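You operate a simulated robot arm through the tools that you are given. There is no shell and no other tool. Be economical: measure what you need, move in short steps, check, and stop when the job is done.

You run a simulated robot arm. Do the job below in one go: nothing can be reset, and whatever is moved stays where it is left.

## Task
Top up the carriage pot with grit and stand it on the black pot mat.
Fine: one fill, mix switch at GRIT; bring the carriage back to LOAD; leave the other starter pots.
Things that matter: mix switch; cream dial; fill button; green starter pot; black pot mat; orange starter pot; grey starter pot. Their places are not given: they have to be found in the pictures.

Only the result counts: the job must be done as asked and must still hold three seconds after the hand-in. Knocking over, shifting, dropping, spilling or breaking anything else fails it.

## Robot
A 7-joint arm with a two-finger parallel gripper, fixed in place. Base frame: the origin is at the foot of the arm, x ahead of it, y to its left, z up; the work surface is at about z = 0.003. Units: m, degrees, N and s.
With the tool pointing down near the work surface it reaches from about 0.24 to 0.62 m from the base axis. Its first joint turns from -66.0 to 66.0 degrees. Payload 2.6 kg.
Tool frame: the origin (TCP) lies between the finger pads and is the grasp point; the fingertips stand 0.03 m ahead of it; z points along the fingers, y is the line along which they close. Largest opening 0.094 m; finger width 0.028, thickness 0.01; the body of the gripper, 0.05 by 0.096 m, starts 0.055 m behind the TCP.
Orientation is that of the tool frame in the base frame, as a unit quaternion [x, y, z, w]. With the fingers straight down and closing along the base's y, the tool's x points along the base's -x, its y along +y and its z along -z.

## Interface
- The arm moves only by the tool arm_command. Its argument "series" is a list of rows, each an object (a shift or turn left out is 0, a gripper value left out holds the last) with "translation": the shift along the tool's x, y, z in m, a list of three; "rotation": the turn, a rotation vector about the tool's x, y, z in degrees, a list of three; "hand": the gripper command, from -1 (fully open) to 1 (shut), values between in proportion. In form: [{"translation": [tx, ty, tz], "rotation": [rx, ry, rz], "hand": hand}, ...]. A call has 1 to 20 rows; each row is the pose to reach, as a shift and turn from the pose commanded when the call began, along the tool's axes at that moment. A row lasts 0.2 s, in which the tool goes at most 0.05 m and 8.6 degrees; a call with a longer step from one row to the next is refused whole, and so is a gripper value outside its range. Where a pose cannot be reached the arm comes as near as it can. A force on the tool above 50 N (or 10 N above the force at the start of the call, whichever is more), or a blocked arm, ends the call early, and 0.2 s more pass. Each finger travels about 0.072 m/s and halts on what it meets, pressing with about 45 N; the grip force reading is that of the motor and also rises with nothing between the fingers. The clock runs only during rows and for 0.2 s after the last one: add rows that repeat a pose to give the fingers time. The reply holds the time, the measured pose of the TCP, the force on the tool along the base axes, the opening and the grip force, in the units named above and with some noise, and new pictures: "pictures" is both (left out), scene, wrist or none.
- Cameras (640 x 400 px; columns grow to the right, rows downward): "scene" is fixed at [0.039, 0.4278, 0.5649]; the picture's right is [-0.78, -0.62, 0.00], its down [-0.24, 0.31, -0.92] and it looks along [0.58, -0.72, -0.39] (base axes); focal length 310 px, centre (320, 200). "wrist" rides on the gripper at [-0.037, 0, -0.058] in the tool frame; the picture's right is [0.00, -1.00, 0.00], its down [0.97, 0.00, -0.24] and it looks along [0.24, 0.00, 0.97] (tool axes); focal length 218 px, centre (320, 200).
- measure_at(camera, pixels): for up to 12 pixels [column, row] of the newest picture of that camera ("zoom" is the newest enlarged one), the place [x, y, z] in the base frame of the surface seen there, good to about 0.002 m, but the place of the scene camera against the robot may be out by one fixed shift of up to 0.025 m in any direction. It takes no simulated time.
- enlarge(camera, box): a new picture of the part [left, top, right, bottom] of that camera's present view, enlarged. It takes no simulated time.
- close_job(): hands the job in; it is judged then, once.

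Go step by step. Measure first, check grasps and placings, and put right what went wrong. The budget is 80 turns and 120 pictures, counting those below and the enlarged ones. Unless the task says otherwise, let go and move clear before handing in, and close with one line.

The tools are called after "Emit:" by a JSON object that holds its "method" and its "body". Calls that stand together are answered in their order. arm_command: Moves the arm, as the interface text tells. Its arguments: {"type":"object","properties":{"series":{"type":"array"},"pictures":{"type":"string","enum":["both","scene","wrist","none"]}},"required":["series"]} The other tools are called the same way: measure_at (camera, pixels) gives the place of the surface under pixels of a picture; enlarge (camera, box) takes an enlarged picture of a part of a camera's view; close_job () hands the job in.

At the start:

```text
time_s: 0.0
tcp_pos: [0.3602, 0.012, 0.4368]
tool_rot: [0.0, 1.0, 0.0, 0.001]
ft_force: [0.2, 0.1, -0.1]
gripper_width: 0.0941
grasp_force: 0.0
```

scene: 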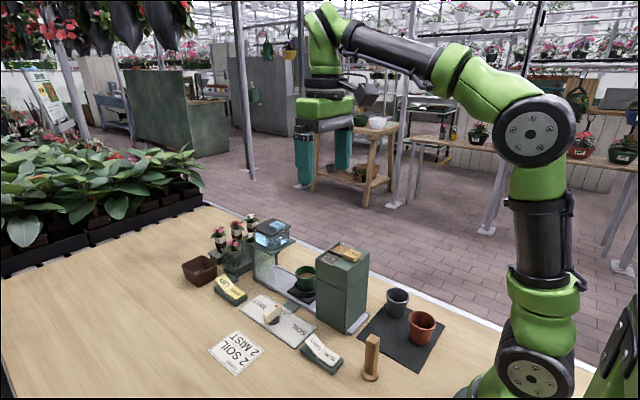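
wrist: 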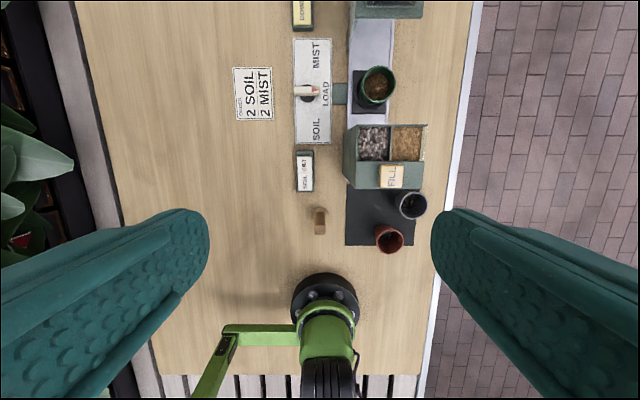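

The wrist picture shows a bench machine with a sliding carriage (green pot at 375,88), a FILL block (393,177), a MIST/LOAD/SOIL lever plate and two switches. I'll enlarge the views to read the labels.

Emit:
{"method": "enlarge", "body": {"camera": "wrist", "box": [220, 0, 460, 150]}}

Emit:
{"method": "enlarge", "body": {"camera": "wrist", "box": [220, 110, 460, 260]}}

Emit:
{"method": "enlarge", "body": {"camera": "scene", "box": [170, 200, 460, 390]}}

```text
2.67 times, centred on (340, 75) of wrist
```

zoom: 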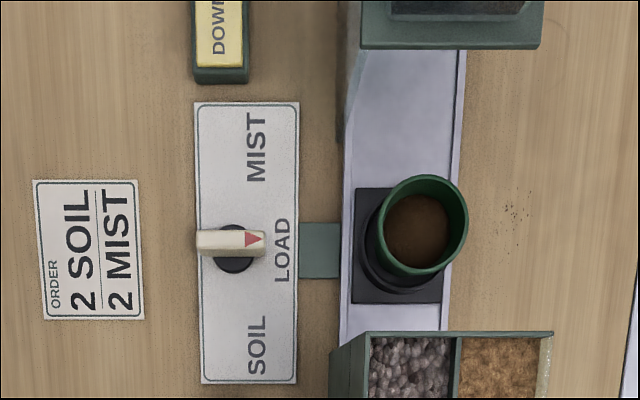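

```text
2.67 times, centred on (340, 185) of wrist
```

zoom: 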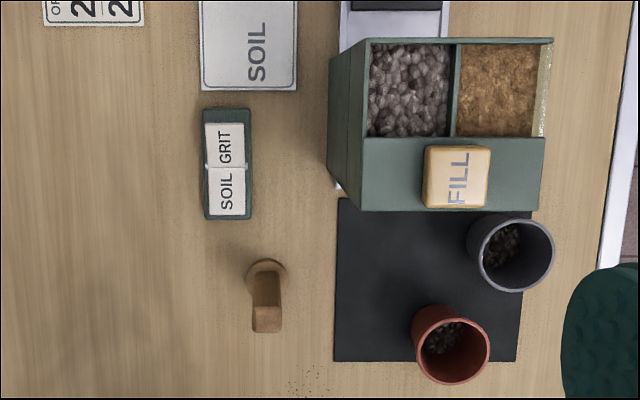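

```text
2.11 times, centred on (315, 295) of scene
```

zoom: 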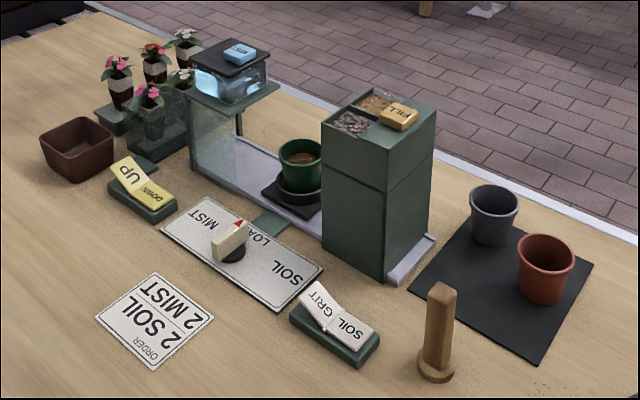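

The mix rocker currently has SOIL pressed (GRIT side raised), the dial points to LOAD, and the green pot is on the carriage. I'll measure the important points with the wrist camera.

Emit:
{"method": "measure_at", "body": {"camera": "wrist", "pixels": [[304, 165], [304, 182], [393, 176], [307, 91], [318, 91], [297, 91], [376, 70], [377, 105], [361, 88], [392, 85], [376, 88], [320, 230]]}}

Emit:
{"method": "measure_at", "body": {"camera": "wrist", "pixels": [[347, 186], [347, 244], [412, 244], [390, 230], [389, 252], [377, 239], [403, 238], [397, 205], [427, 205], [411, 193], [411, 217], [365, 215]]}}

Emit:
{"method": "measure_at", "body": {"camera": "scene", "pixels": [[315, 342], [329, 358], [348, 250], [274, 314], [305, 270], [425, 314], [398, 292], [372, 338], [305, 284], [350, 300], [320, 255], [372, 372]]}}

```text
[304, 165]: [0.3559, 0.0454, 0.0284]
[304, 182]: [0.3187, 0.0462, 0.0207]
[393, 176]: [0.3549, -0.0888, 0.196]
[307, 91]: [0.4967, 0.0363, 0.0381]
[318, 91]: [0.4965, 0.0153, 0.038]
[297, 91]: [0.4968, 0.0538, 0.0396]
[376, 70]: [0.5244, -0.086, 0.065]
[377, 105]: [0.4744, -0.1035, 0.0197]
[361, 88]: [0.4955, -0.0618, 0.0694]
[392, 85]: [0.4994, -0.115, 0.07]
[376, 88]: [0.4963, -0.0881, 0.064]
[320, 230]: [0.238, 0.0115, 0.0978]
```

```text
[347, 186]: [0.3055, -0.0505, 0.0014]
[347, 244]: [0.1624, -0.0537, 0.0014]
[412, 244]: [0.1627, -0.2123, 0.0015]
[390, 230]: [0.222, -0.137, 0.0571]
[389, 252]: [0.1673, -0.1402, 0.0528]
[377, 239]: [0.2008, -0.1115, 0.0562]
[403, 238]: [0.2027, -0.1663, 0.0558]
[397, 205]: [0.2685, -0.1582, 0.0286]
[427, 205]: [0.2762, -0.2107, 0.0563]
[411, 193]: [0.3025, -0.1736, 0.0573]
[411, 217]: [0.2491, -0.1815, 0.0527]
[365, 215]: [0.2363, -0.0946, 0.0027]
```

```text
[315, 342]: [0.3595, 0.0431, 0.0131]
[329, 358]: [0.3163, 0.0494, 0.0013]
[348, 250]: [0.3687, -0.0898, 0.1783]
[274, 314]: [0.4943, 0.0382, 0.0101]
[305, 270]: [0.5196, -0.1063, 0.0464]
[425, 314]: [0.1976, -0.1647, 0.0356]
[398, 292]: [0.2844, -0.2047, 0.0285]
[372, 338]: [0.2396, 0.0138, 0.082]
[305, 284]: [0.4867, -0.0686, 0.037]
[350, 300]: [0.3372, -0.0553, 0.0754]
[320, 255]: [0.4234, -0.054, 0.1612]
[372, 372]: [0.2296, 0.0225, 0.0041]
```

Emit:
{"method": "measure_at", "body": {"camera": "wrist", "pixels": [[390, 16], [390, 5], [357, 16], [390, 126], [420, 126], [353, 126], [345, 180], [420, 188], [350, 188], [359, 108], [340, 94], [418, 16]]}}

Emit:
{"method": "measure_at", "body": {"camera": "scene", "pixels": [[285, 246], [305, 241], [278, 248], [271, 226], [236, 300], [226, 284], [275, 300], [271, 312], [322, 338], [309, 341]]}}

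Emit:
{"method": "enlarge", "body": {"camera": "scene", "box": [240, 280, 360, 380]}}

```text
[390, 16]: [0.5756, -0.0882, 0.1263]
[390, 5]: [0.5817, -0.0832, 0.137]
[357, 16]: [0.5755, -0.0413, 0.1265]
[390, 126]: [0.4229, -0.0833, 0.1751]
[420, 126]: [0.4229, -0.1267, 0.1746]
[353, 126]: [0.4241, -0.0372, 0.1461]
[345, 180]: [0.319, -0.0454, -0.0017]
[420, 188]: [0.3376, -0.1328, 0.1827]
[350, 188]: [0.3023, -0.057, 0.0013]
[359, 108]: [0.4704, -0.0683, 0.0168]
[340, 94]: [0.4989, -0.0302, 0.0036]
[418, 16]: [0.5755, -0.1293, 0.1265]
```

```text
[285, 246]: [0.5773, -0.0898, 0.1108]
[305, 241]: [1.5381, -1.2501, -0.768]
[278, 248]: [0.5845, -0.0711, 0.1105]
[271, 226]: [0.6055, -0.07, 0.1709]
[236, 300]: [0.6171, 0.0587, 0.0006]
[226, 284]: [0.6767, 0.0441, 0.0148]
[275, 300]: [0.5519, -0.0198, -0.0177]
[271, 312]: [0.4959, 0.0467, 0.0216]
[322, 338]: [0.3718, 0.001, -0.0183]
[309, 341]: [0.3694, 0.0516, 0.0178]
```

```text
4.00 times, centred on (300, 330) of scene
```

zoom: 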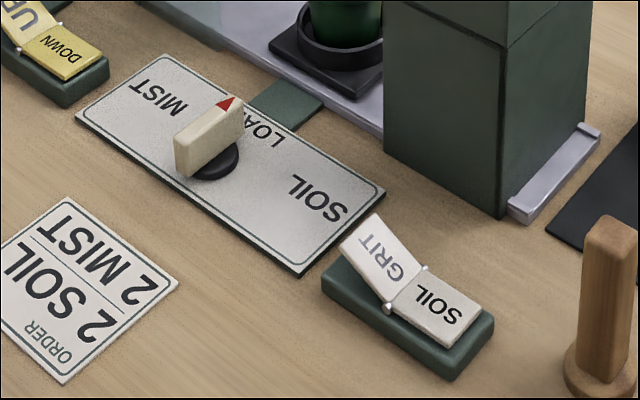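

The hopper (top z≈0.18, x 0.32–0.42) and mist shelf (x>0.575) leave room. I'll close the fingers and hover over the raised GRIT half at about (0.360, 0.045).

Emit:
{"method": "arm_command", "body": {"series": [{"translation": [0, 0.03, 0.03], "hand": 1}, {"translation": [0, 0.034, 0.075], "hand": 1}, {"translation": [0, 0.034, 0.12]}, {"translation": [0, 0.034, 0.165]}, {"translation": [0, 0.034, 0.21]}, {"translation": [0, 0.034, 0.255]}, {"translation": [0, 0.034, 0.3]}, {"translation": [0, 0.034, 0.34]}, {"translation": [0, 0.034, 0.356]}, {"translation": [0, 0.034, 0.356]}]}}

```text
time_s: 2.2
tcp_pos: [0.3564, 0.048, 0.0803]
tool_rot: [0.0, 1.0, 0.0, 0.0]
ft_force: [0.7, -0.4, 0.2]
gripper_width: 0.0
grasp_force: 32.9
```

scene: 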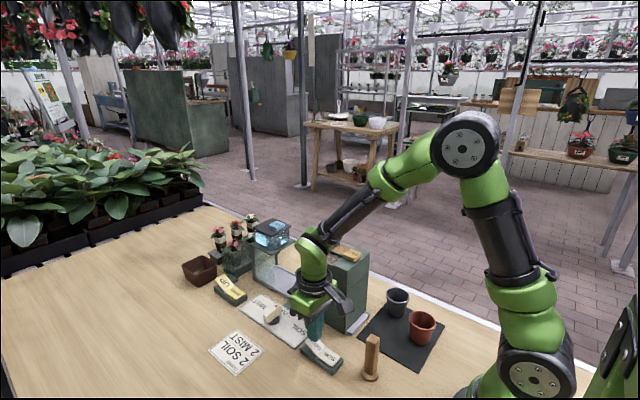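
wrist: 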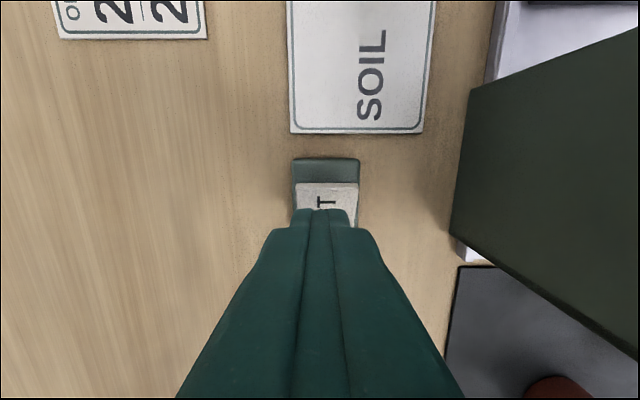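

The fingers sit over the GRIT half (T visible at 327,203). I'll measure the rocker end before pressing.

Emit:
{"method": "measure_at", "body": {"camera": "wrist", "pixels": [[327, 186], [300, 200], [355, 200], [326, 162], [335, 204], [327, 179], [357, 90]]}}

```text
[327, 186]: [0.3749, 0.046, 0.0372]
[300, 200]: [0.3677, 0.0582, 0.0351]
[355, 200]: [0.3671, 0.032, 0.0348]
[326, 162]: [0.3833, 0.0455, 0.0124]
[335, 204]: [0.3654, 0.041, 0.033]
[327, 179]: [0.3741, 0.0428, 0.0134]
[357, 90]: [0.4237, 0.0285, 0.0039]
```

GRIT end is at x≈0.375, z≈0.037. Press down gently at x≈0.362.

Emit:
{"method": "arm_command", "body": {"series": [{"translation": [-0.006, -0.002, 0.005], "hand": 1}, {"translation": [-0.006, -0.002, 0.012]}, {"translation": [-0.006, -0.002, 0.018]}, {"translation": [-0.006, -0.002, 0.022]}, {"translation": [-0.006, -0.002, 0.026]}, {"translation": [-0.006, -0.002, 0.029]}, {"translation": [-0.006, -0.002, 0.031]}, {"translation": [-0.006, -0.002, 0.033]}], "pictures": "scene"}}

```text
time_s: 3.9
tcp_pos: [0.3644, 0.0441, 0.0511]
tool_rot: [0.001, 1.0, 0.0, 0.001]
ft_force: [-2.1, -0.7, 5.2]
gripper_width: 0.0
grasp_force: 33.4
stopped in row 8: the force on the tool passed its limit (the readings are from after the stop); the commanded pose is now the measured one
```

scene: 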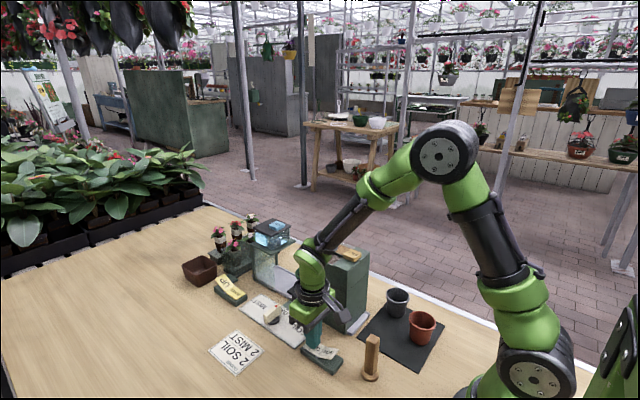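

Bottomed out with a force spike. I'll raise and check the rocker.

Emit:
{"method": "arm_command", "body": {"series": [{"translation": [0, 0, -0.04]}, {"translation": [0, 0, -0.08]}, {"translation": [0.0, 0, -0.12]}, {"translation": [0.0, 0, -0.12]}], "pictures": "both"}}

Emit:
{"method": "enlarge", "body": {"camera": "scene", "box": [240, 280, 360, 380]}}

```text
time_s: 4.9
tcp_pos: [0.3597, 0.0418, 0.1693]
tool_rot: [0.001, 1.0, 0.0, 0.001]
ft_force: [0.1, -0.3, -0.7]
gripper_width: 0.0
grasp_force: 32.9
```

scene: 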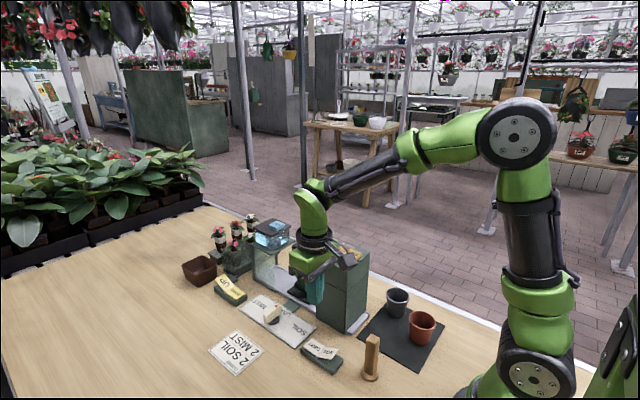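
wrist: 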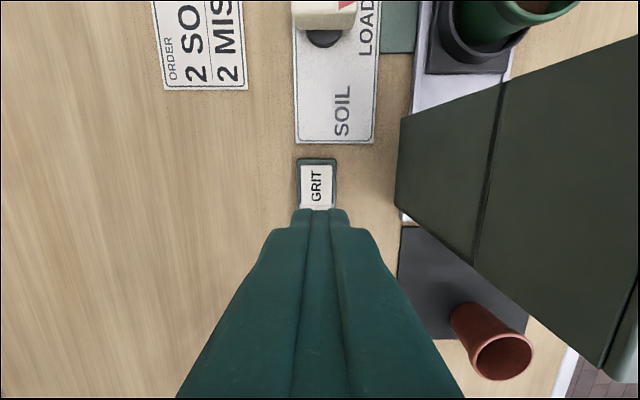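

```text
4.00 times, centred on (300, 330) of scene
```

zoom: 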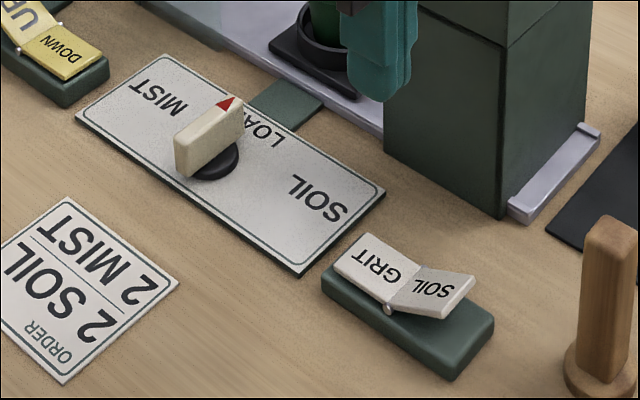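

GRIT is now selected. Next I'll rotate the tool -90° about its axis and hover over the dial at about (0.496, 0.035) with fingers open.

Emit:
{"method": "arm_command", "body": {"series": [{"translation": [-0.015, 0, -0.02], "rotation": [0, 0, -8]}, {"translation": [-0.03, 0, -0.02], "rotation": [0, 0, -16]}, {"translation": [-0.045, 0, -0.02], "rotation": [0, 0, -24]}, {"translation": [-0.06, 0, -0.02], "rotation": [0, 0, -32]}, {"translation": [-0.075, 0, -0.02], "rotation": [0, 0, -40]}, {"translation": [-0.09, 0, -0.02], "rotation": [0, 0, -48], "hand": 0}, {"translation": [-0.105, 0, -0.02], "rotation": [0, 0, -56]}, {"translation": [-0.12, -0.003, -0.02], "rotation": [0, 0, -64]}, {"translation": [-0.136, -0.007, -0.01], "rotation": [0, 0, -72]}, {"translation": [-0.136, -0.007, 0], "rotation": [0, 0, -80]}, {"translation": [-0.136, -0.007, 0.02], "rotation": [0, 0, -86]}, {"translation": [-0.136, -0.007, 0.05], "rotation": [0, 0, -90]}, {"translation": [-0.136, -0.007, 0.05], "rotation": [0, 0, -90]}], "pictures": "both"}}

```text
time_s: 7.7
tcp_pos: [0.499, 0.0363, 0.1233]
tool_rot: [-0.707, 0.708, -0.001, 0.0]
ft_force: [0.2, -0.1, -0.2]
gripper_width: 0.0468
grasp_force: 0.0
```

scene: 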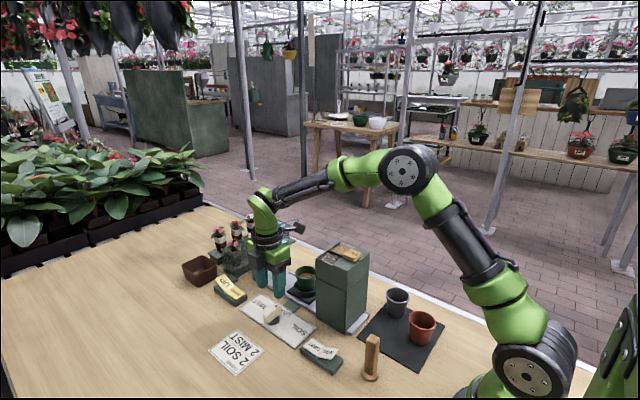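
wrist: 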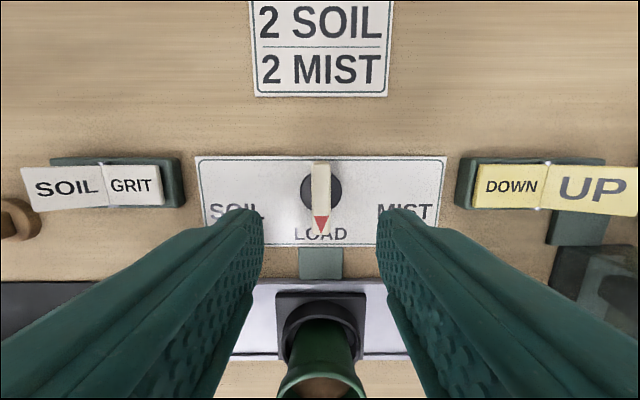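

Handle is seen at (321,165)–(321,235) between the fingers. Measuring handle, hub and labels.

Emit:
{"method": "measure_at", "body": {"camera": "wrist", "pixels": [[321, 168], [321, 200], [321, 232], [312, 190], [331, 190], [305, 190], [338, 190], [215, 212], [425, 212], [322, 240], [320, 262]]}}

Emit:
{"method": "enlarge", "body": {"camera": "wrist", "box": [190, 140, 450, 300]}}

```text
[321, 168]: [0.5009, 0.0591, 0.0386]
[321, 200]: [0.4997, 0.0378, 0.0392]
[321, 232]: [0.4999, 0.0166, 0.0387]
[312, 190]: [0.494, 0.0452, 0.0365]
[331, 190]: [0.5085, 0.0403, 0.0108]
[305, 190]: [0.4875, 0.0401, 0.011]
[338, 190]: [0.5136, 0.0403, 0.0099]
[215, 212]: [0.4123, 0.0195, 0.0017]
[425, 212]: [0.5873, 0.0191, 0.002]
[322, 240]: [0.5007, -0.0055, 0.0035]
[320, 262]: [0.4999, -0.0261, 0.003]
```

```text
2.46 times, centred on (320, 220) of wrist
```

zoom: 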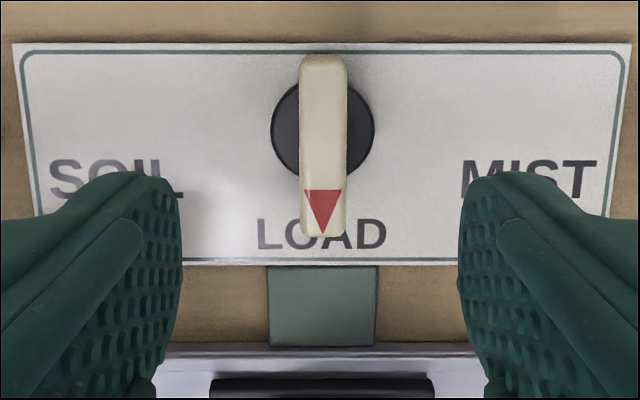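

Hub is at about (0.500, 0.038), handle top z≈0.039. Descend and grip the handle.

Emit:
{"method": "arm_command", "body": {"series": [{"translation": [-0.002, -0.001, 0.03], "hand": 0}, {"translation": [-0.002, -0.001, 0.06]}, {"translation": [-0.002, -0.001, 0.077]}, {"translation": [-0.002, -0.001, 0.077]}, {"translation": [-0.002, -0.001, 0.077], "hand": 1}, {"translation": [-0.002, -0.001, 0.077]}, {"translation": [-0.002, -0.001, 0.077]}, {"translation": [-0.002, -0.001, 0.077]}], "pictures": "wrist"}}

```text
time_s: 9.5
tcp_pos: [0.5005, 0.0384, 0.0457]
tool_rot: [-0.706, 0.708, -0.001, 0.0]
ft_force: [3.5, 0.3, -3.9]
gripper_width: 0.0131
grasp_force: 44.6
```

wrist: 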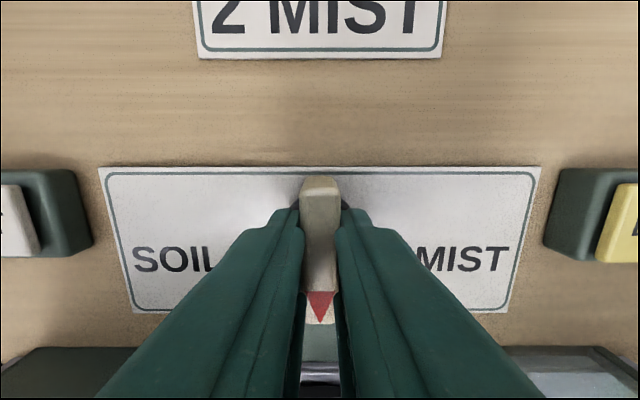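

Handle held at 13 mm. Turning toward SOIL, checking at 48°.

Emit:
{"method": "arm_command", "body": {"series": [{"rotation": [0, 0, 6]}, {"rotation": [0, 0, 12]}, {"rotation": [0, 0, 18]}, {"rotation": [0, 0, 24]}, {"rotation": [0, 0, 30]}, {"rotation": [0, 0, 36]}, {"rotation": [0, 0, 42]}, {"rotation": [0, 0, 48]}, {"rotation": [0, 0, 48]}], "pictures": "both"}}

Emit:
{"method": "enlarge", "body": {"camera": "scene", "box": [210, 210, 390, 350]}}

```text
time_s: 11.5
tcp_pos: [0.4998, 0.0378, 0.0445]
tool_rot: [-0.354, 0.935, -0.001, -0.001]
ft_force: [-25.7, -10.4, 34.1]
gripper_width: 0.0126
grasp_force: 45.3
```

scene: 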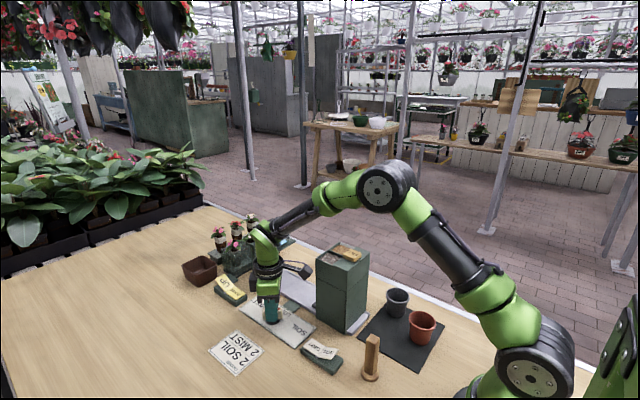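
wrist: 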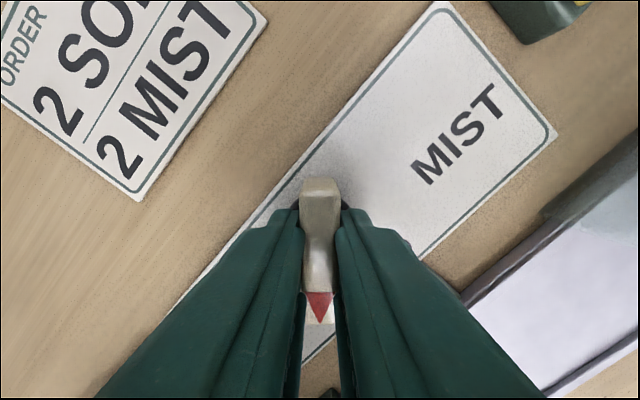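

```text
2.86 times, centred on (300, 280) of scene
```

zoom: 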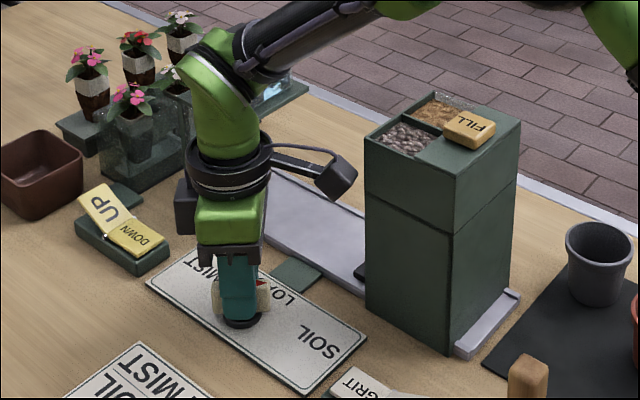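

The carriage has slid into the hopper and force is building, suggesting a stop. I'll release, lift and look.

Emit:
{"method": "arm_command", "body": {"series": [{"hand": 0}, {"hand": 0}, {"translation": [0, 0, -0.03]}, {"translation": [0, 0, -0.07]}, {"translation": [0, 0, -0.11]}, {"translation": [0, 0, -0.15]}, {"translation": [0, 0, -0.15]}], "pictures": "both"}}

Emit:
{"method": "enlarge", "body": {"camera": "scene", "box": [210, 210, 390, 350]}}

```text
time_s: 13.1
tcp_pos: [0.4998, 0.0383, 0.1962]
tool_rot: [-0.357, 0.934, 0.0, 0.001]
ft_force: [0.6, 0.1, -0.1]
gripper_width: 0.0472
grasp_force: 0.1
```

scene: 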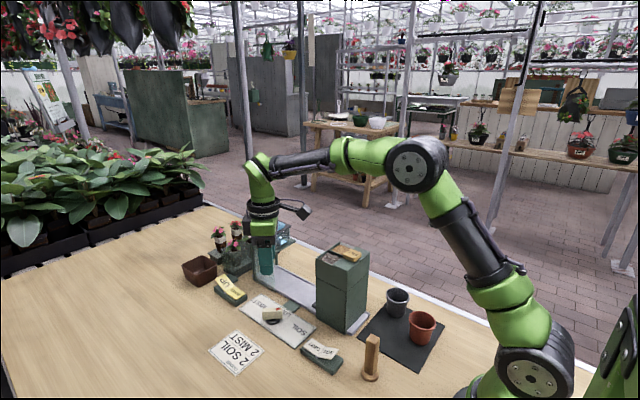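
wrist: 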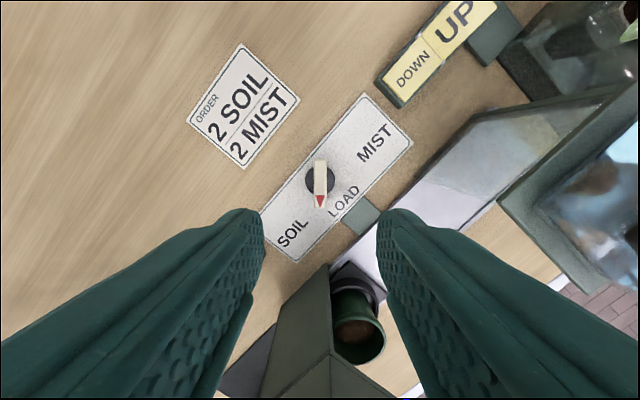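

```text
2.86 times, centred on (300, 280) of scene
```

zoom: 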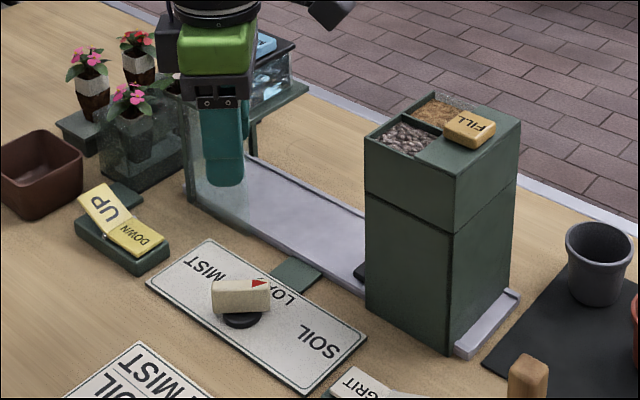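

The pot at (357,335) is only partly under the hopper, so the carriage follows the dial. Measuring how far it's come.

Emit:
{"method": "measure_at", "body": {"camera": "wrist", "pixels": [[358, 335], [384, 340], [340, 295], [378, 312], [355, 272], [320, 203], [320, 166], [333, 352], [293, 232]]}}

Emit:
{"method": "enlarge", "body": {"camera": "wrist", "box": [230, 80, 430, 205]}}

```text
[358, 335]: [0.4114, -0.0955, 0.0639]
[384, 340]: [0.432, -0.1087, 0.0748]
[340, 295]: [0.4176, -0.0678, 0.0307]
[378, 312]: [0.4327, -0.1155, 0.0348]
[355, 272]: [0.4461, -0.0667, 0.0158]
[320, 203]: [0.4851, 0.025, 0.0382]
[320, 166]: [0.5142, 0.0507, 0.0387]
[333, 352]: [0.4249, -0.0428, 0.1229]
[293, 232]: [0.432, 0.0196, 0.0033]
```

```text
3.20 times, centred on (330, 142) of wrist
```

zoom: 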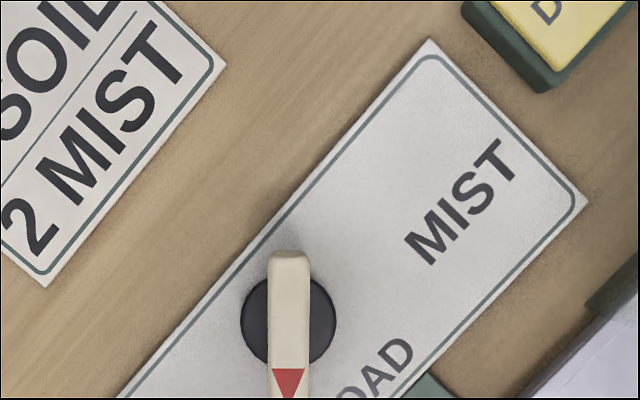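

The pot is at x≈0.415; the hopper centre is ≈0.38, so the dial needs about 20–25° more. Regrip a little higher and continue.

Emit:
{"method": "arm_command", "body": {"series": [{"translation": [0, 0, 0.05], "hand": 0}, {"translation": [0, 0, 0.1]}, {"translation": [0, 0, 0.13]}, {"translation": [0, 0, 0.145]}, {"translation": [0, 0, 0.145], "hand": 1}, {"translation": [0, 0, 0.145]}, {"translation": [0, 0, 0.145]}, {"translation": [0, 0, 0.145], "rotation": [0, 0, 5]}, {"translation": [0, 0, 0.145], "rotation": [0, 0, 10]}, {"translation": [0, 0, 0.145], "rotation": [0, 0, 15]}, {"translation": [0, 0, 0.145], "rotation": [0, 0, 19]}, {"translation": [0, 0, 0.145], "rotation": [0, 0, 23]}, {"translation": [0, 0, 0.145], "rotation": [0, 0, 23]}], "pictures": "both"}}

```text
time_s: 15.9
tcp_pos: [0.5006, 0.0385, 0.0481]
tool_rot: [-0.167, 0.986, 0.0, 0.001]
ft_force: [1.9, 5.5, -14.1]
gripper_width: 0.0181
grasp_force: 45.4
```

scene: 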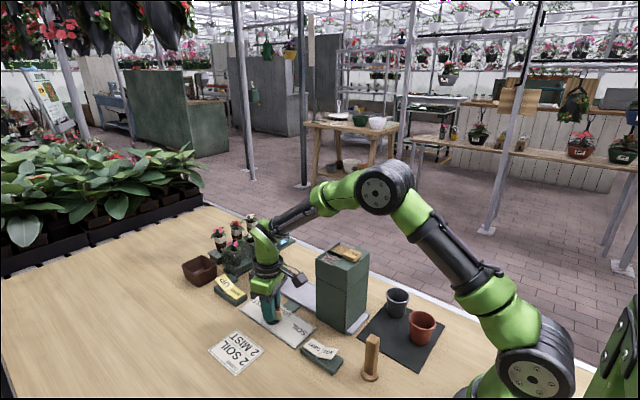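
wrist: 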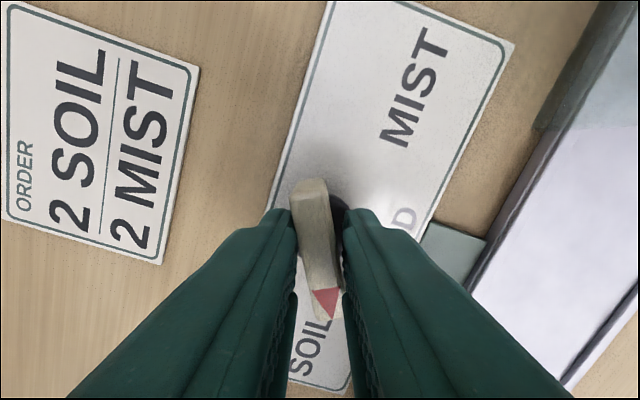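

The handle now lags the fingers by ~10° with the grip widened to 18 mm, so it has likely met a stop near 60°. Release, lift and check.

Emit:
{"method": "arm_command", "body": {"series": [{"hand": 0}, {"hand": 0}, {"translation": [0, 0, -0.03]}, {"translation": [0, 0, -0.07]}, {"translation": [0, 0, -0.11]}, {"translation": [0, 0, -0.15]}, {"translation": [0, 0, -0.15]}], "pictures": "both"}}

Emit:
{"method": "enlarge", "body": {"camera": "scene", "box": [210, 210, 390, 350]}}

```text
time_s: 17.5
tcp_pos: [0.5, 0.0361, 0.198]
tool_rot: [-0.164, 0.986, 0.0, 0.001]
ft_force: [-0.1, -0.7, 0.2]
gripper_width: 0.0469
grasp_force: 0.1
```

scene: 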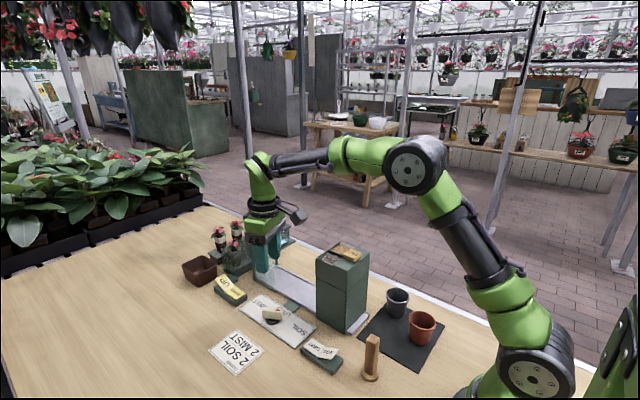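
wrist: 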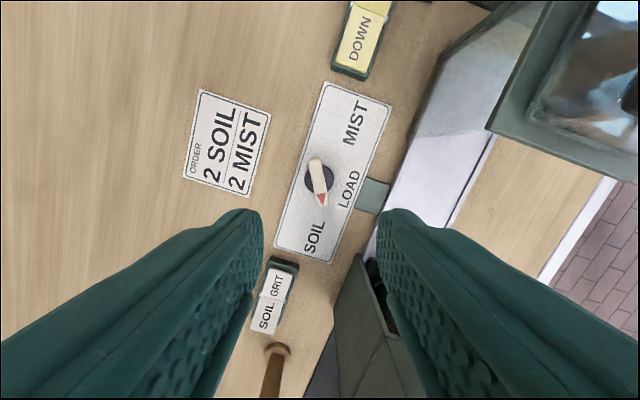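

```text
2.86 times, centred on (300, 280) of scene
```

zoom: 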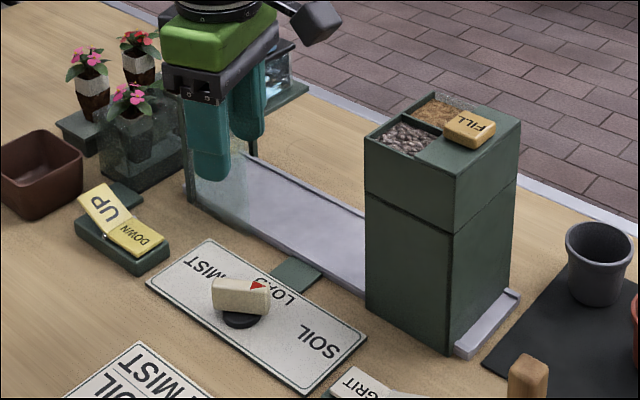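

Emit:
{"method": "measure_at", "body": {"camera": "wrist", "pixels": [[322, 203], [316, 161], [319, 182], [372, 262], [378, 285], [385, 300], [392, 315]]}}

Emit:
{"method": "enlarge", "body": {"camera": "wrist", "box": [270, 120, 430, 340]}}

```text
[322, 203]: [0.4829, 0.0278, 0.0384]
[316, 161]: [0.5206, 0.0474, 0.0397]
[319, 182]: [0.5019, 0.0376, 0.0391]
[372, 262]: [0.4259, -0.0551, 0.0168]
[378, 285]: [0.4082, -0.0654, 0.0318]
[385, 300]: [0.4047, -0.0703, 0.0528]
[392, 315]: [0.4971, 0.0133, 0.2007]
```

```text
1.82 times, centred on (350, 230) of wrist
```

zoom: 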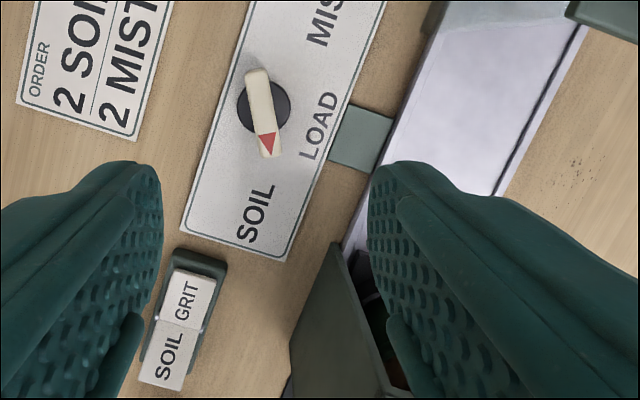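

Pointer is at ~62° from LOAD and the tray edge is at x≈0.426; SOIL's label lies near 74°. I'll realign, regrip deeper and push further to see whether it's a real stop.

Emit:
{"method": "arm_command", "body": {"series": [{"translation": [0, 0, 0.05], "rotation": [0, 0, -4], "hand": 0}, {"translation": [0, 0, 0.1], "rotation": [0, 0, -8.5]}, {"translation": [0.0, 0.001, 0.13], "rotation": [0, 0, -8.5]}, {"translation": [0, 0.001, 0.151], "rotation": [0, 0, -8.5]}, {"translation": [0, 0.001, 0.151], "rotation": [0, 0, -8.5], "hand": 1}, {"translation": [0, 0.001, 0.151], "rotation": [0, 0, -8.5]}, {"translation": [0, 0.001, 0.151], "rotation": [0, 0, -8.5]}, {"translation": [0, 0.001, 0.151], "rotation": [0, 0, -8.5]}], "pictures": "wrist"}}

Emit:
{"method": "arm_command", "body": {"series": [{"rotation": [0, 0, 3]}, {"rotation": [0, 0, 6]}, {"rotation": [0, 0, 9]}, {"rotation": [0, 0, 12]}, {"rotation": [0, 0, 12]}], "pictures": "wrist"}}

```text
time_s: 19.3
tcp_pos: [0.4985, 0.0382, 0.0462]
tool_rot: [-0.239, 0.971, -0.003, 0.002]
ft_force: [14.8, -14.9, -12.2]
gripper_width: 0.0143
grasp_force: 44.8
```

wrist: 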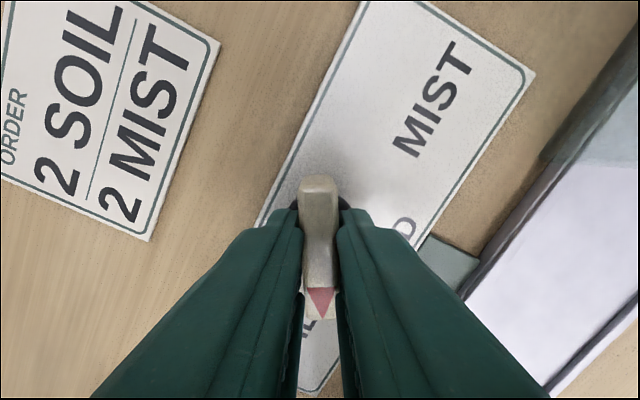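

```text
time_s: 20.5
tcp_pos: [0.5019, 0.0384, 0.0471]
tool_rot: [-0.136, 0.991, -0.002, 0.0]
ft_force: [13.6, -17.6, -25.1]
gripper_width: 0.0199
grasp_force: 45.3
```

wrist: 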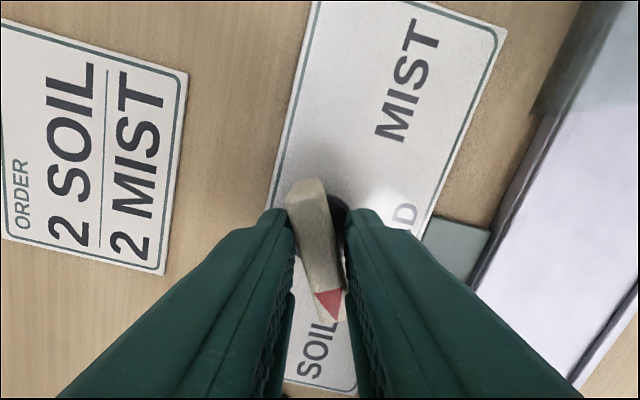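

The handle won't go past ~62° — it's a genuine stop, so the carriage is at the SOIL/hopper station. Release and rise high.

Emit:
{"method": "arm_command", "body": {"series": [{"hand": 0}, {"hand": 0}, {"translation": [0, 0, -0.04]}, {"translation": [0, 0, -0.09]}, {"translation": [0, 0, -0.14]}, {"translation": [0, 0, -0.19]}, {"translation": [0, 0, -0.24], "hand": 1}, {"translation": [0, 0, -0.26]}, {"translation": [0, 0, -0.26]}, {"translation": [0, 0, -0.26]}], "pictures": "wrist"}}

Emit:
{"method": "enlarge", "body": {"camera": "wrist", "box": [250, 100, 490, 400]}}

```text
time_s: 22.7
tcp_pos: [0.4989, 0.0392, 0.3083]
tool_rot: [-0.134, 0.991, 0.001, 0.0]
ft_force: [-0.1, -0.3, 0.1]
gripper_width: 0.0
grasp_force: 32.6
```

wrist: 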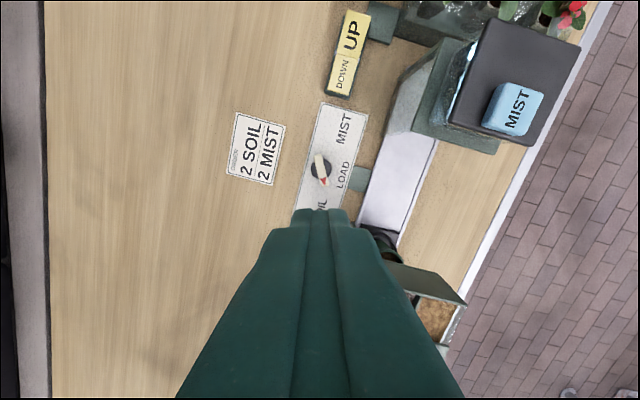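

```text
1.33 times, centred on (370, 250) of wrist
```

zoom: 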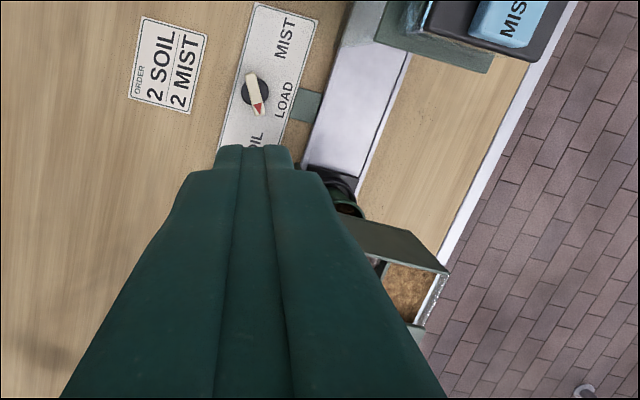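

The pot rim (380,257) still shows a bit outside the hopper; measuring dial angle and pot position.

Emit:
{"method": "measure_at", "body": {"camera": "wrist", "pixels": [[323, 184], [317, 158], [380, 232], [376, 228], [395, 250], [399, 259], [390, 258], [410, 270], [455, 299]]}}

Emit:
{"method": "enlarge", "body": {"camera": "wrist", "box": [350, 200, 480, 300]}}

```text
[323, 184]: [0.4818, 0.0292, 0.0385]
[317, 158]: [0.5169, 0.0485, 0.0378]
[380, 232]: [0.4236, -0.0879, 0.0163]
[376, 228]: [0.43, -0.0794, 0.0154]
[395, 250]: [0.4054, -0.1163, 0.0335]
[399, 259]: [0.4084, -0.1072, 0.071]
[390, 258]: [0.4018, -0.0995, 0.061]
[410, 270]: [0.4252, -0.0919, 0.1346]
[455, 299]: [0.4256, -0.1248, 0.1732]
```

```text
4.00 times, centred on (415, 250) of wrist
```

zoom: 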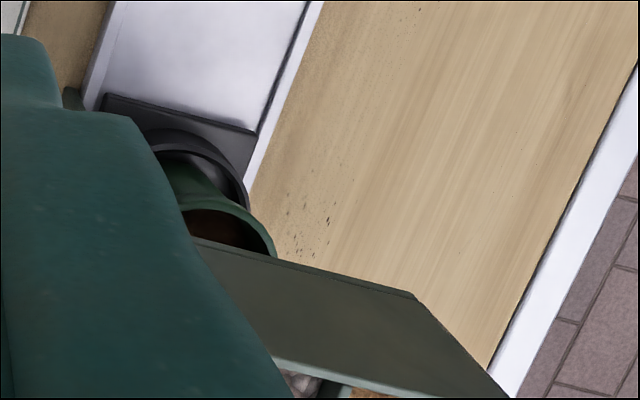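

The rim's far edge is at x≈0.409, so the pot is centred (0.38) under the hopper. Now hover above FILL at (0.355, -0.089), fingers shut.

Emit:
{"method": "arm_command", "body": {"series": [{"translation": [0.035, -0.017, 0], "rotation": [0, 0, 3], "hand": 1}, {"translation": [0.07, -0.034, 0], "rotation": [0, 0, 6]}, {"translation": [0.105, -0.051, 0], "rotation": [0, 0, 9]}, {"translation": [0.14, -0.068, 0], "rotation": [0, 0, 12]}, {"translation": [0.173, -0.085, 0.0], "rotation": [0, 0, 15.4]}, {"translation": [0.173, -0.085, 0.03], "rotation": [0, 0, 15.4]}, {"translation": [0.173, -0.085, 0.05], "rotation": [0, 0, 15.4]}, {"translation": [0.173, -0.085, 0.05], "rotation": [0, 0, 15.4]}], "pictures": "both"}}

Emit:
{"method": "enlarge", "body": {"camera": "scene", "box": [270, 190, 400, 350]}}

```text
time_s: 24.5
tcp_pos: [0.3583, -0.089, 0.2565]
tool_rot: [0.0, 1.0, 0.001, 0.001]
ft_force: [0.4, 0.1, 1.1]
gripper_width: 0.0001
grasp_force: 33.3
```

scene: 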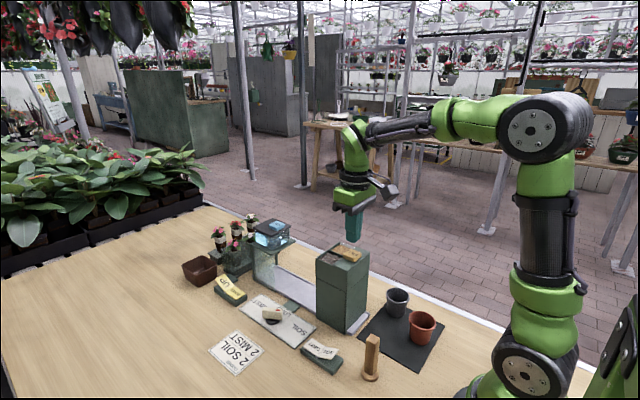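
wrist: 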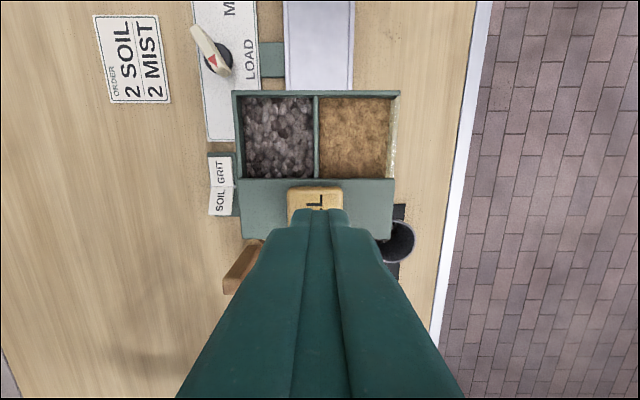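

```text
2.50 times, centred on (335, 270) of scene
```

zoom: 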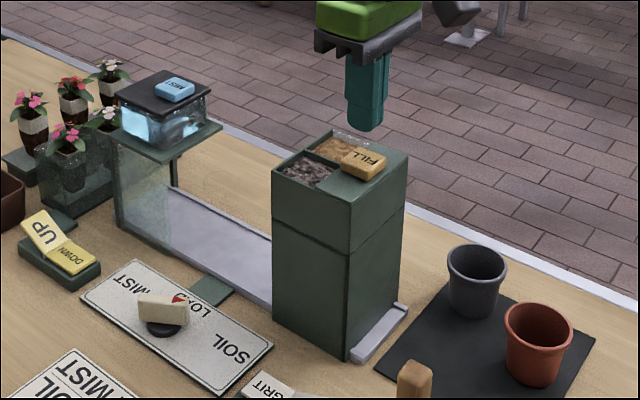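

Emit:
{"method": "measure_at", "body": {"camera": "wrist", "pixels": [[317, 190], [291, 200], [342, 200], [317, 206], [300, 212]]}}

```text
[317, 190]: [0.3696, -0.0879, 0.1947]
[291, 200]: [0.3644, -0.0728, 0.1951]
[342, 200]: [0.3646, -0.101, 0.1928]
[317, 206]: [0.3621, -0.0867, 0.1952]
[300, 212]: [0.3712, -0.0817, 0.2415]
```

Button top is z≈0.195, centre ≈(0.355,-0.087). Pressing once, in small steps.

Emit:
{"method": "arm_command", "body": {"series": [{"translation": [0.003, 0.001, 0.015], "hand": 1}, {"translation": [0.003, 0.001, 0.026]}, {"translation": [0.003, 0.001, 0.031]}, {"translation": [0.003, 0.001, 0.034]}, {"translation": [0.003, 0.001, 0.037]}, {"translation": [0.003, 0.001, 0.04]}, {"translation": [0.003, 0.001, 0.042]}], "pictures": "both"}}

Emit:
{"method": "enlarge", "body": {"camera": "scene", "box": [270, 190, 400, 350]}}

```text
time_s: 26.1
tcp_pos: [0.3542, -0.0886, 0.2159]
tool_rot: [0.001, 1.0, -0.001, 0.003]
ft_force: [-10.7, -2.4, 23.0]
gripper_width: 0.0
grasp_force: 33.0
```

scene: 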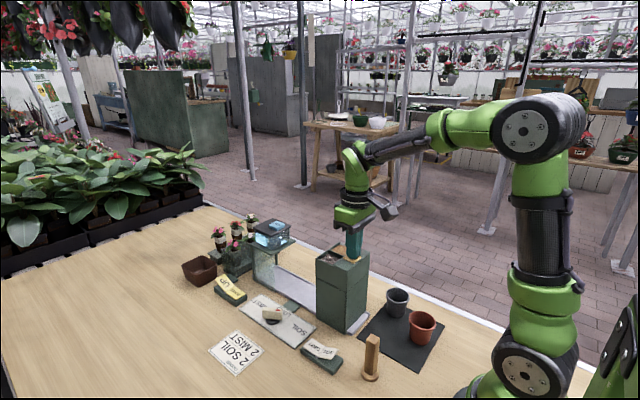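
wrist: 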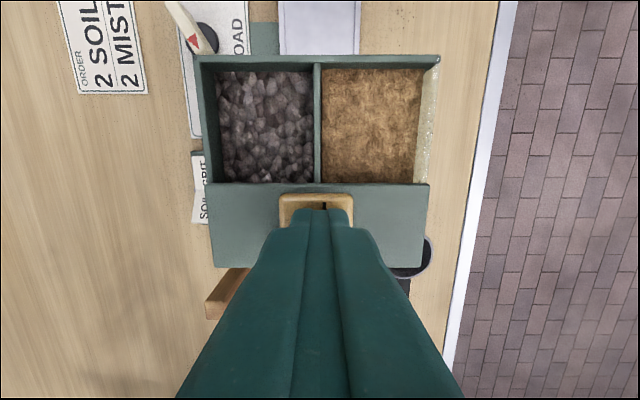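

```text
2.50 times, centred on (335, 270) of scene
```

zoom: 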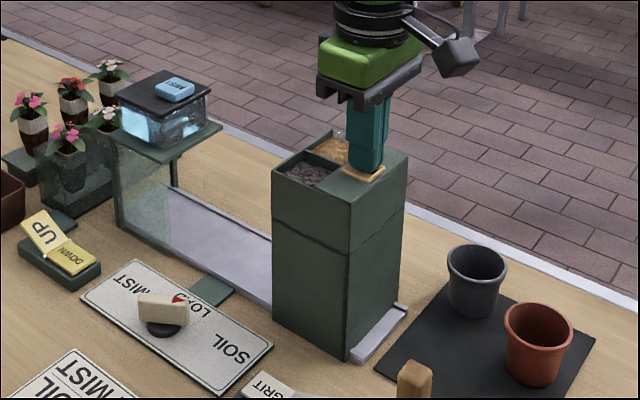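

The button went down ~9 mm with firm resistance, so it's pressed. I'll lift, then return over the dial aligned with the handle (yaw -28°), opening the fingers.

Emit:
{"method": "arm_command", "body": {"series": [{"translation": [0, 0, -0.03]}, {"translation": [0, 0, -0.07]}, {"translation": [0, 0, -0.09]}, {"translation": [-0.03, 0.025, -0.09], "rotation": [0, 0, -6]}, {"translation": [-0.06, 0.05, -0.09], "rotation": [0, 0, -12]}, {"translation": [-0.09, 0.075, -0.09], "rotation": [0, 0, -18]}, {"translation": [-0.12, 0.1, -0.09], "rotation": [0, 0, -24]}, {"translation": [-0.146, 0.127, -0.09], "rotation": [0, 0, -28], "hand": 0}, {"translation": [-0.146, 0.127, -0.05], "rotation": [0, 0, -28]}, {"translation": [-0.146, 0.127, -0.01], "rotation": [0, 0, -28]}, {"translation": [-0.146, 0.127, 0.03], "rotation": [0, 0, -28]}, {"translation": [-0.146, 0.127, 0.07], "rotation": [0, 0, -28]}, {"translation": [-0.146, 0.127, 0.09], "rotation": [0, 0, -28]}, {"translation": [-0.146, 0.127, 0.09], "rotation": [0, 0, -28]}], "pictures": "wrist"}}

```text
time_s: 29.1
tcp_pos: [0.4984, 0.0408, 0.1251]
tool_rot: [-0.242, 0.97, 0.0, 0.001]
ft_force: [0.5, 0.0, -0.3]
gripper_width: 0.0468
grasp_force: 0.0
```

wrist: 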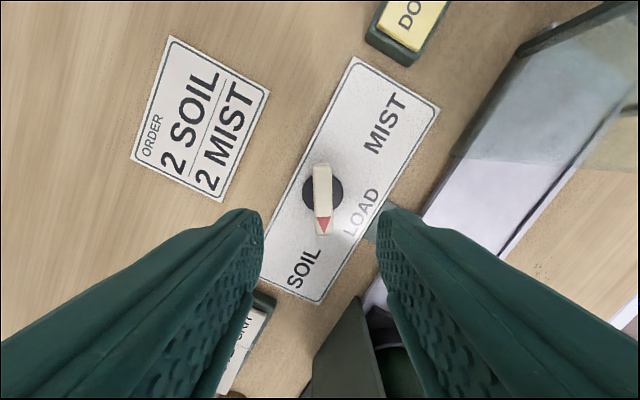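

Handle is centred and aligned. Descend, grip, and turn back 62° to LOAD.

Emit:
{"method": "arm_command", "body": {"series": [{"translation": [0, -0.001, 0.04], "hand": 0}, {"translation": [0, -0.001, 0.07]}, {"translation": [0, -0.001, 0.078]}, {"translation": [0, -0.001, 0.078], "hand": 1}, {"translation": [0, -0.001, 0.078]}, {"translation": [0, -0.001, 0.078]}, {"translation": [0, -0.001, 0.078], "rotation": [0, 0, -6]}, {"translation": [0, -0.001, 0.078], "rotation": [0, 0, -12]}, {"translation": [0, -0.001, 0.078], "rotation": [0, 0, -18]}, {"translation": [0, -0.001, 0.078], "rotation": [0, 0, -24]}, {"translation": [0, -0.001, 0.078], "rotation": [0, 0, -30]}, {"translation": [0, -0.001, 0.078], "rotation": [0, 0, -36]}, {"translation": [0, -0.001, 0.078], "rotation": [0, 0, -42]}, {"translation": [0, -0.001, 0.078], "rotation": [0, 0, -48]}, {"translation": [0, -0.001, 0.078], "rotation": [0, 0, -54]}, {"translation": [0, -0.001, 0.078], "rotation": [0, 0, -59]}, {"translation": [0, -0.001, 0.078], "rotation": [0, 0, -62]}, {"translation": [0, -0.001, 0.078], "rotation": [0, 0, -62]}, {"translation": [0, -0.001, 0.078], "rotation": [0, 0, -62]}], "pictures": "both"}}

```text
time_s: 33.1
tcp_pos: [0.5, 0.038, 0.0484]
tool_rot: [0.708, -0.707, 0.001, 0.001]
ft_force: [-15.5, -16.5, 15.2]
gripper_width: 0.0127
grasp_force: 44.9
```

scene: 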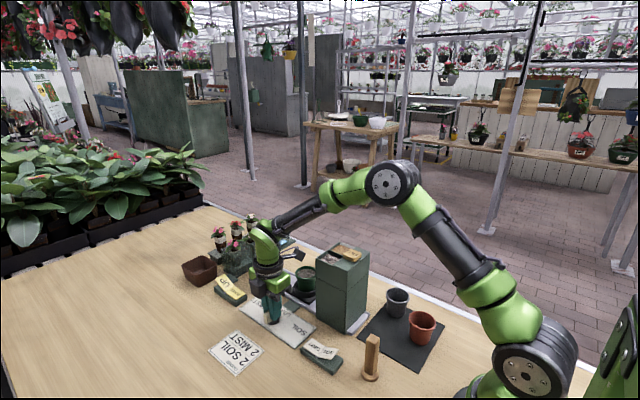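
wrist: 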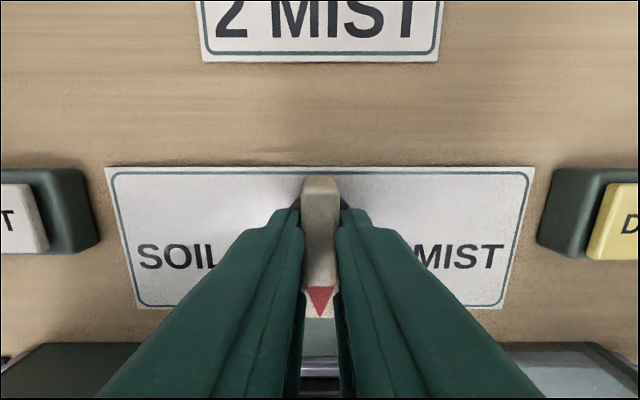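

The dial is back at LOAD and the carriage is out. Release, lift and inspect the pot's filling.

Emit:
{"method": "arm_command", "body": {"series": [{"hand": 0}, {"hand": 0}, {"translation": [0, 0, -0.03]}, {"translation": [0, 0, -0.07]}, {"translation": [0, 0, -0.12]}, {"translation": [0, 0, -0.16]}, {"translation": [0, 0, -0.16]}], "pictures": "both"}}

Emit:
{"method": "enlarge", "body": {"camera": "wrist", "box": [230, 150, 410, 290]}}

Emit:
{"method": "enlarge", "body": {"camera": "scene", "box": [240, 230, 370, 340]}}

```text
time_s: 34.7
tcp_pos: [0.4986, 0.0407, 0.2075]
tool_rot: [0.708, -0.706, 0.001, -0.001]
ft_force: [-0.4, -0.1, -0.8]
gripper_width: 0.0469
grasp_force: 0.0
```

scene: 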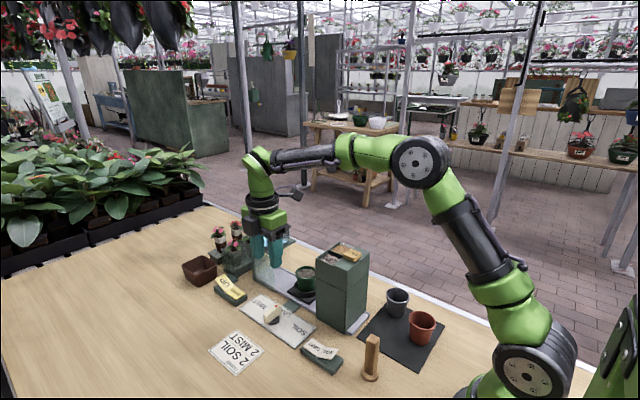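
wrist: 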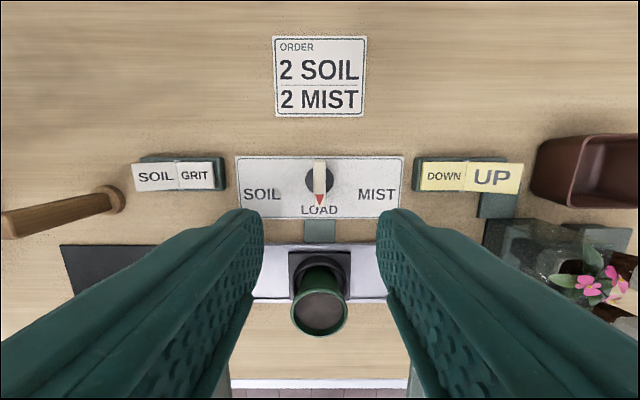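

```text
2.86 times, centred on (320, 220) of wrist
```

zoom: 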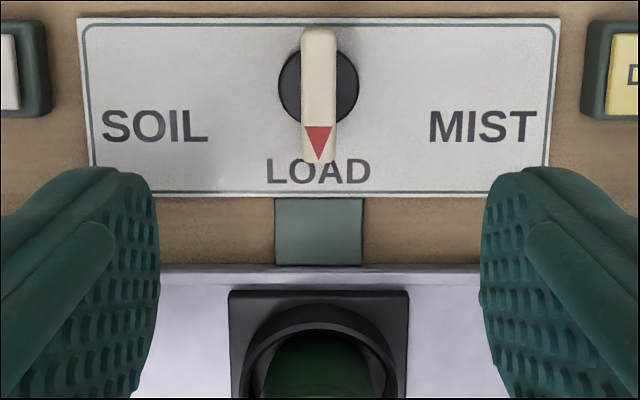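

```text
3.64 times, centred on (305, 285) of scene
```

zoom: 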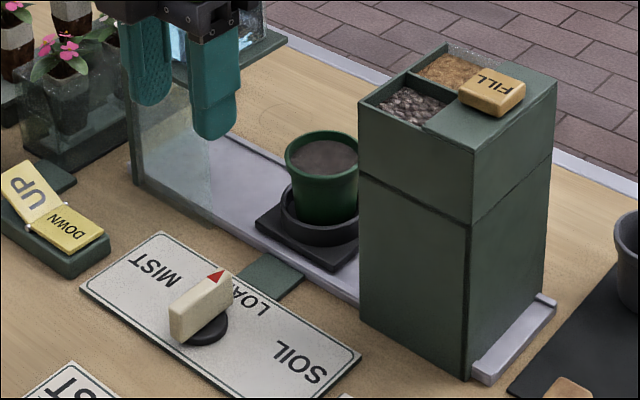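

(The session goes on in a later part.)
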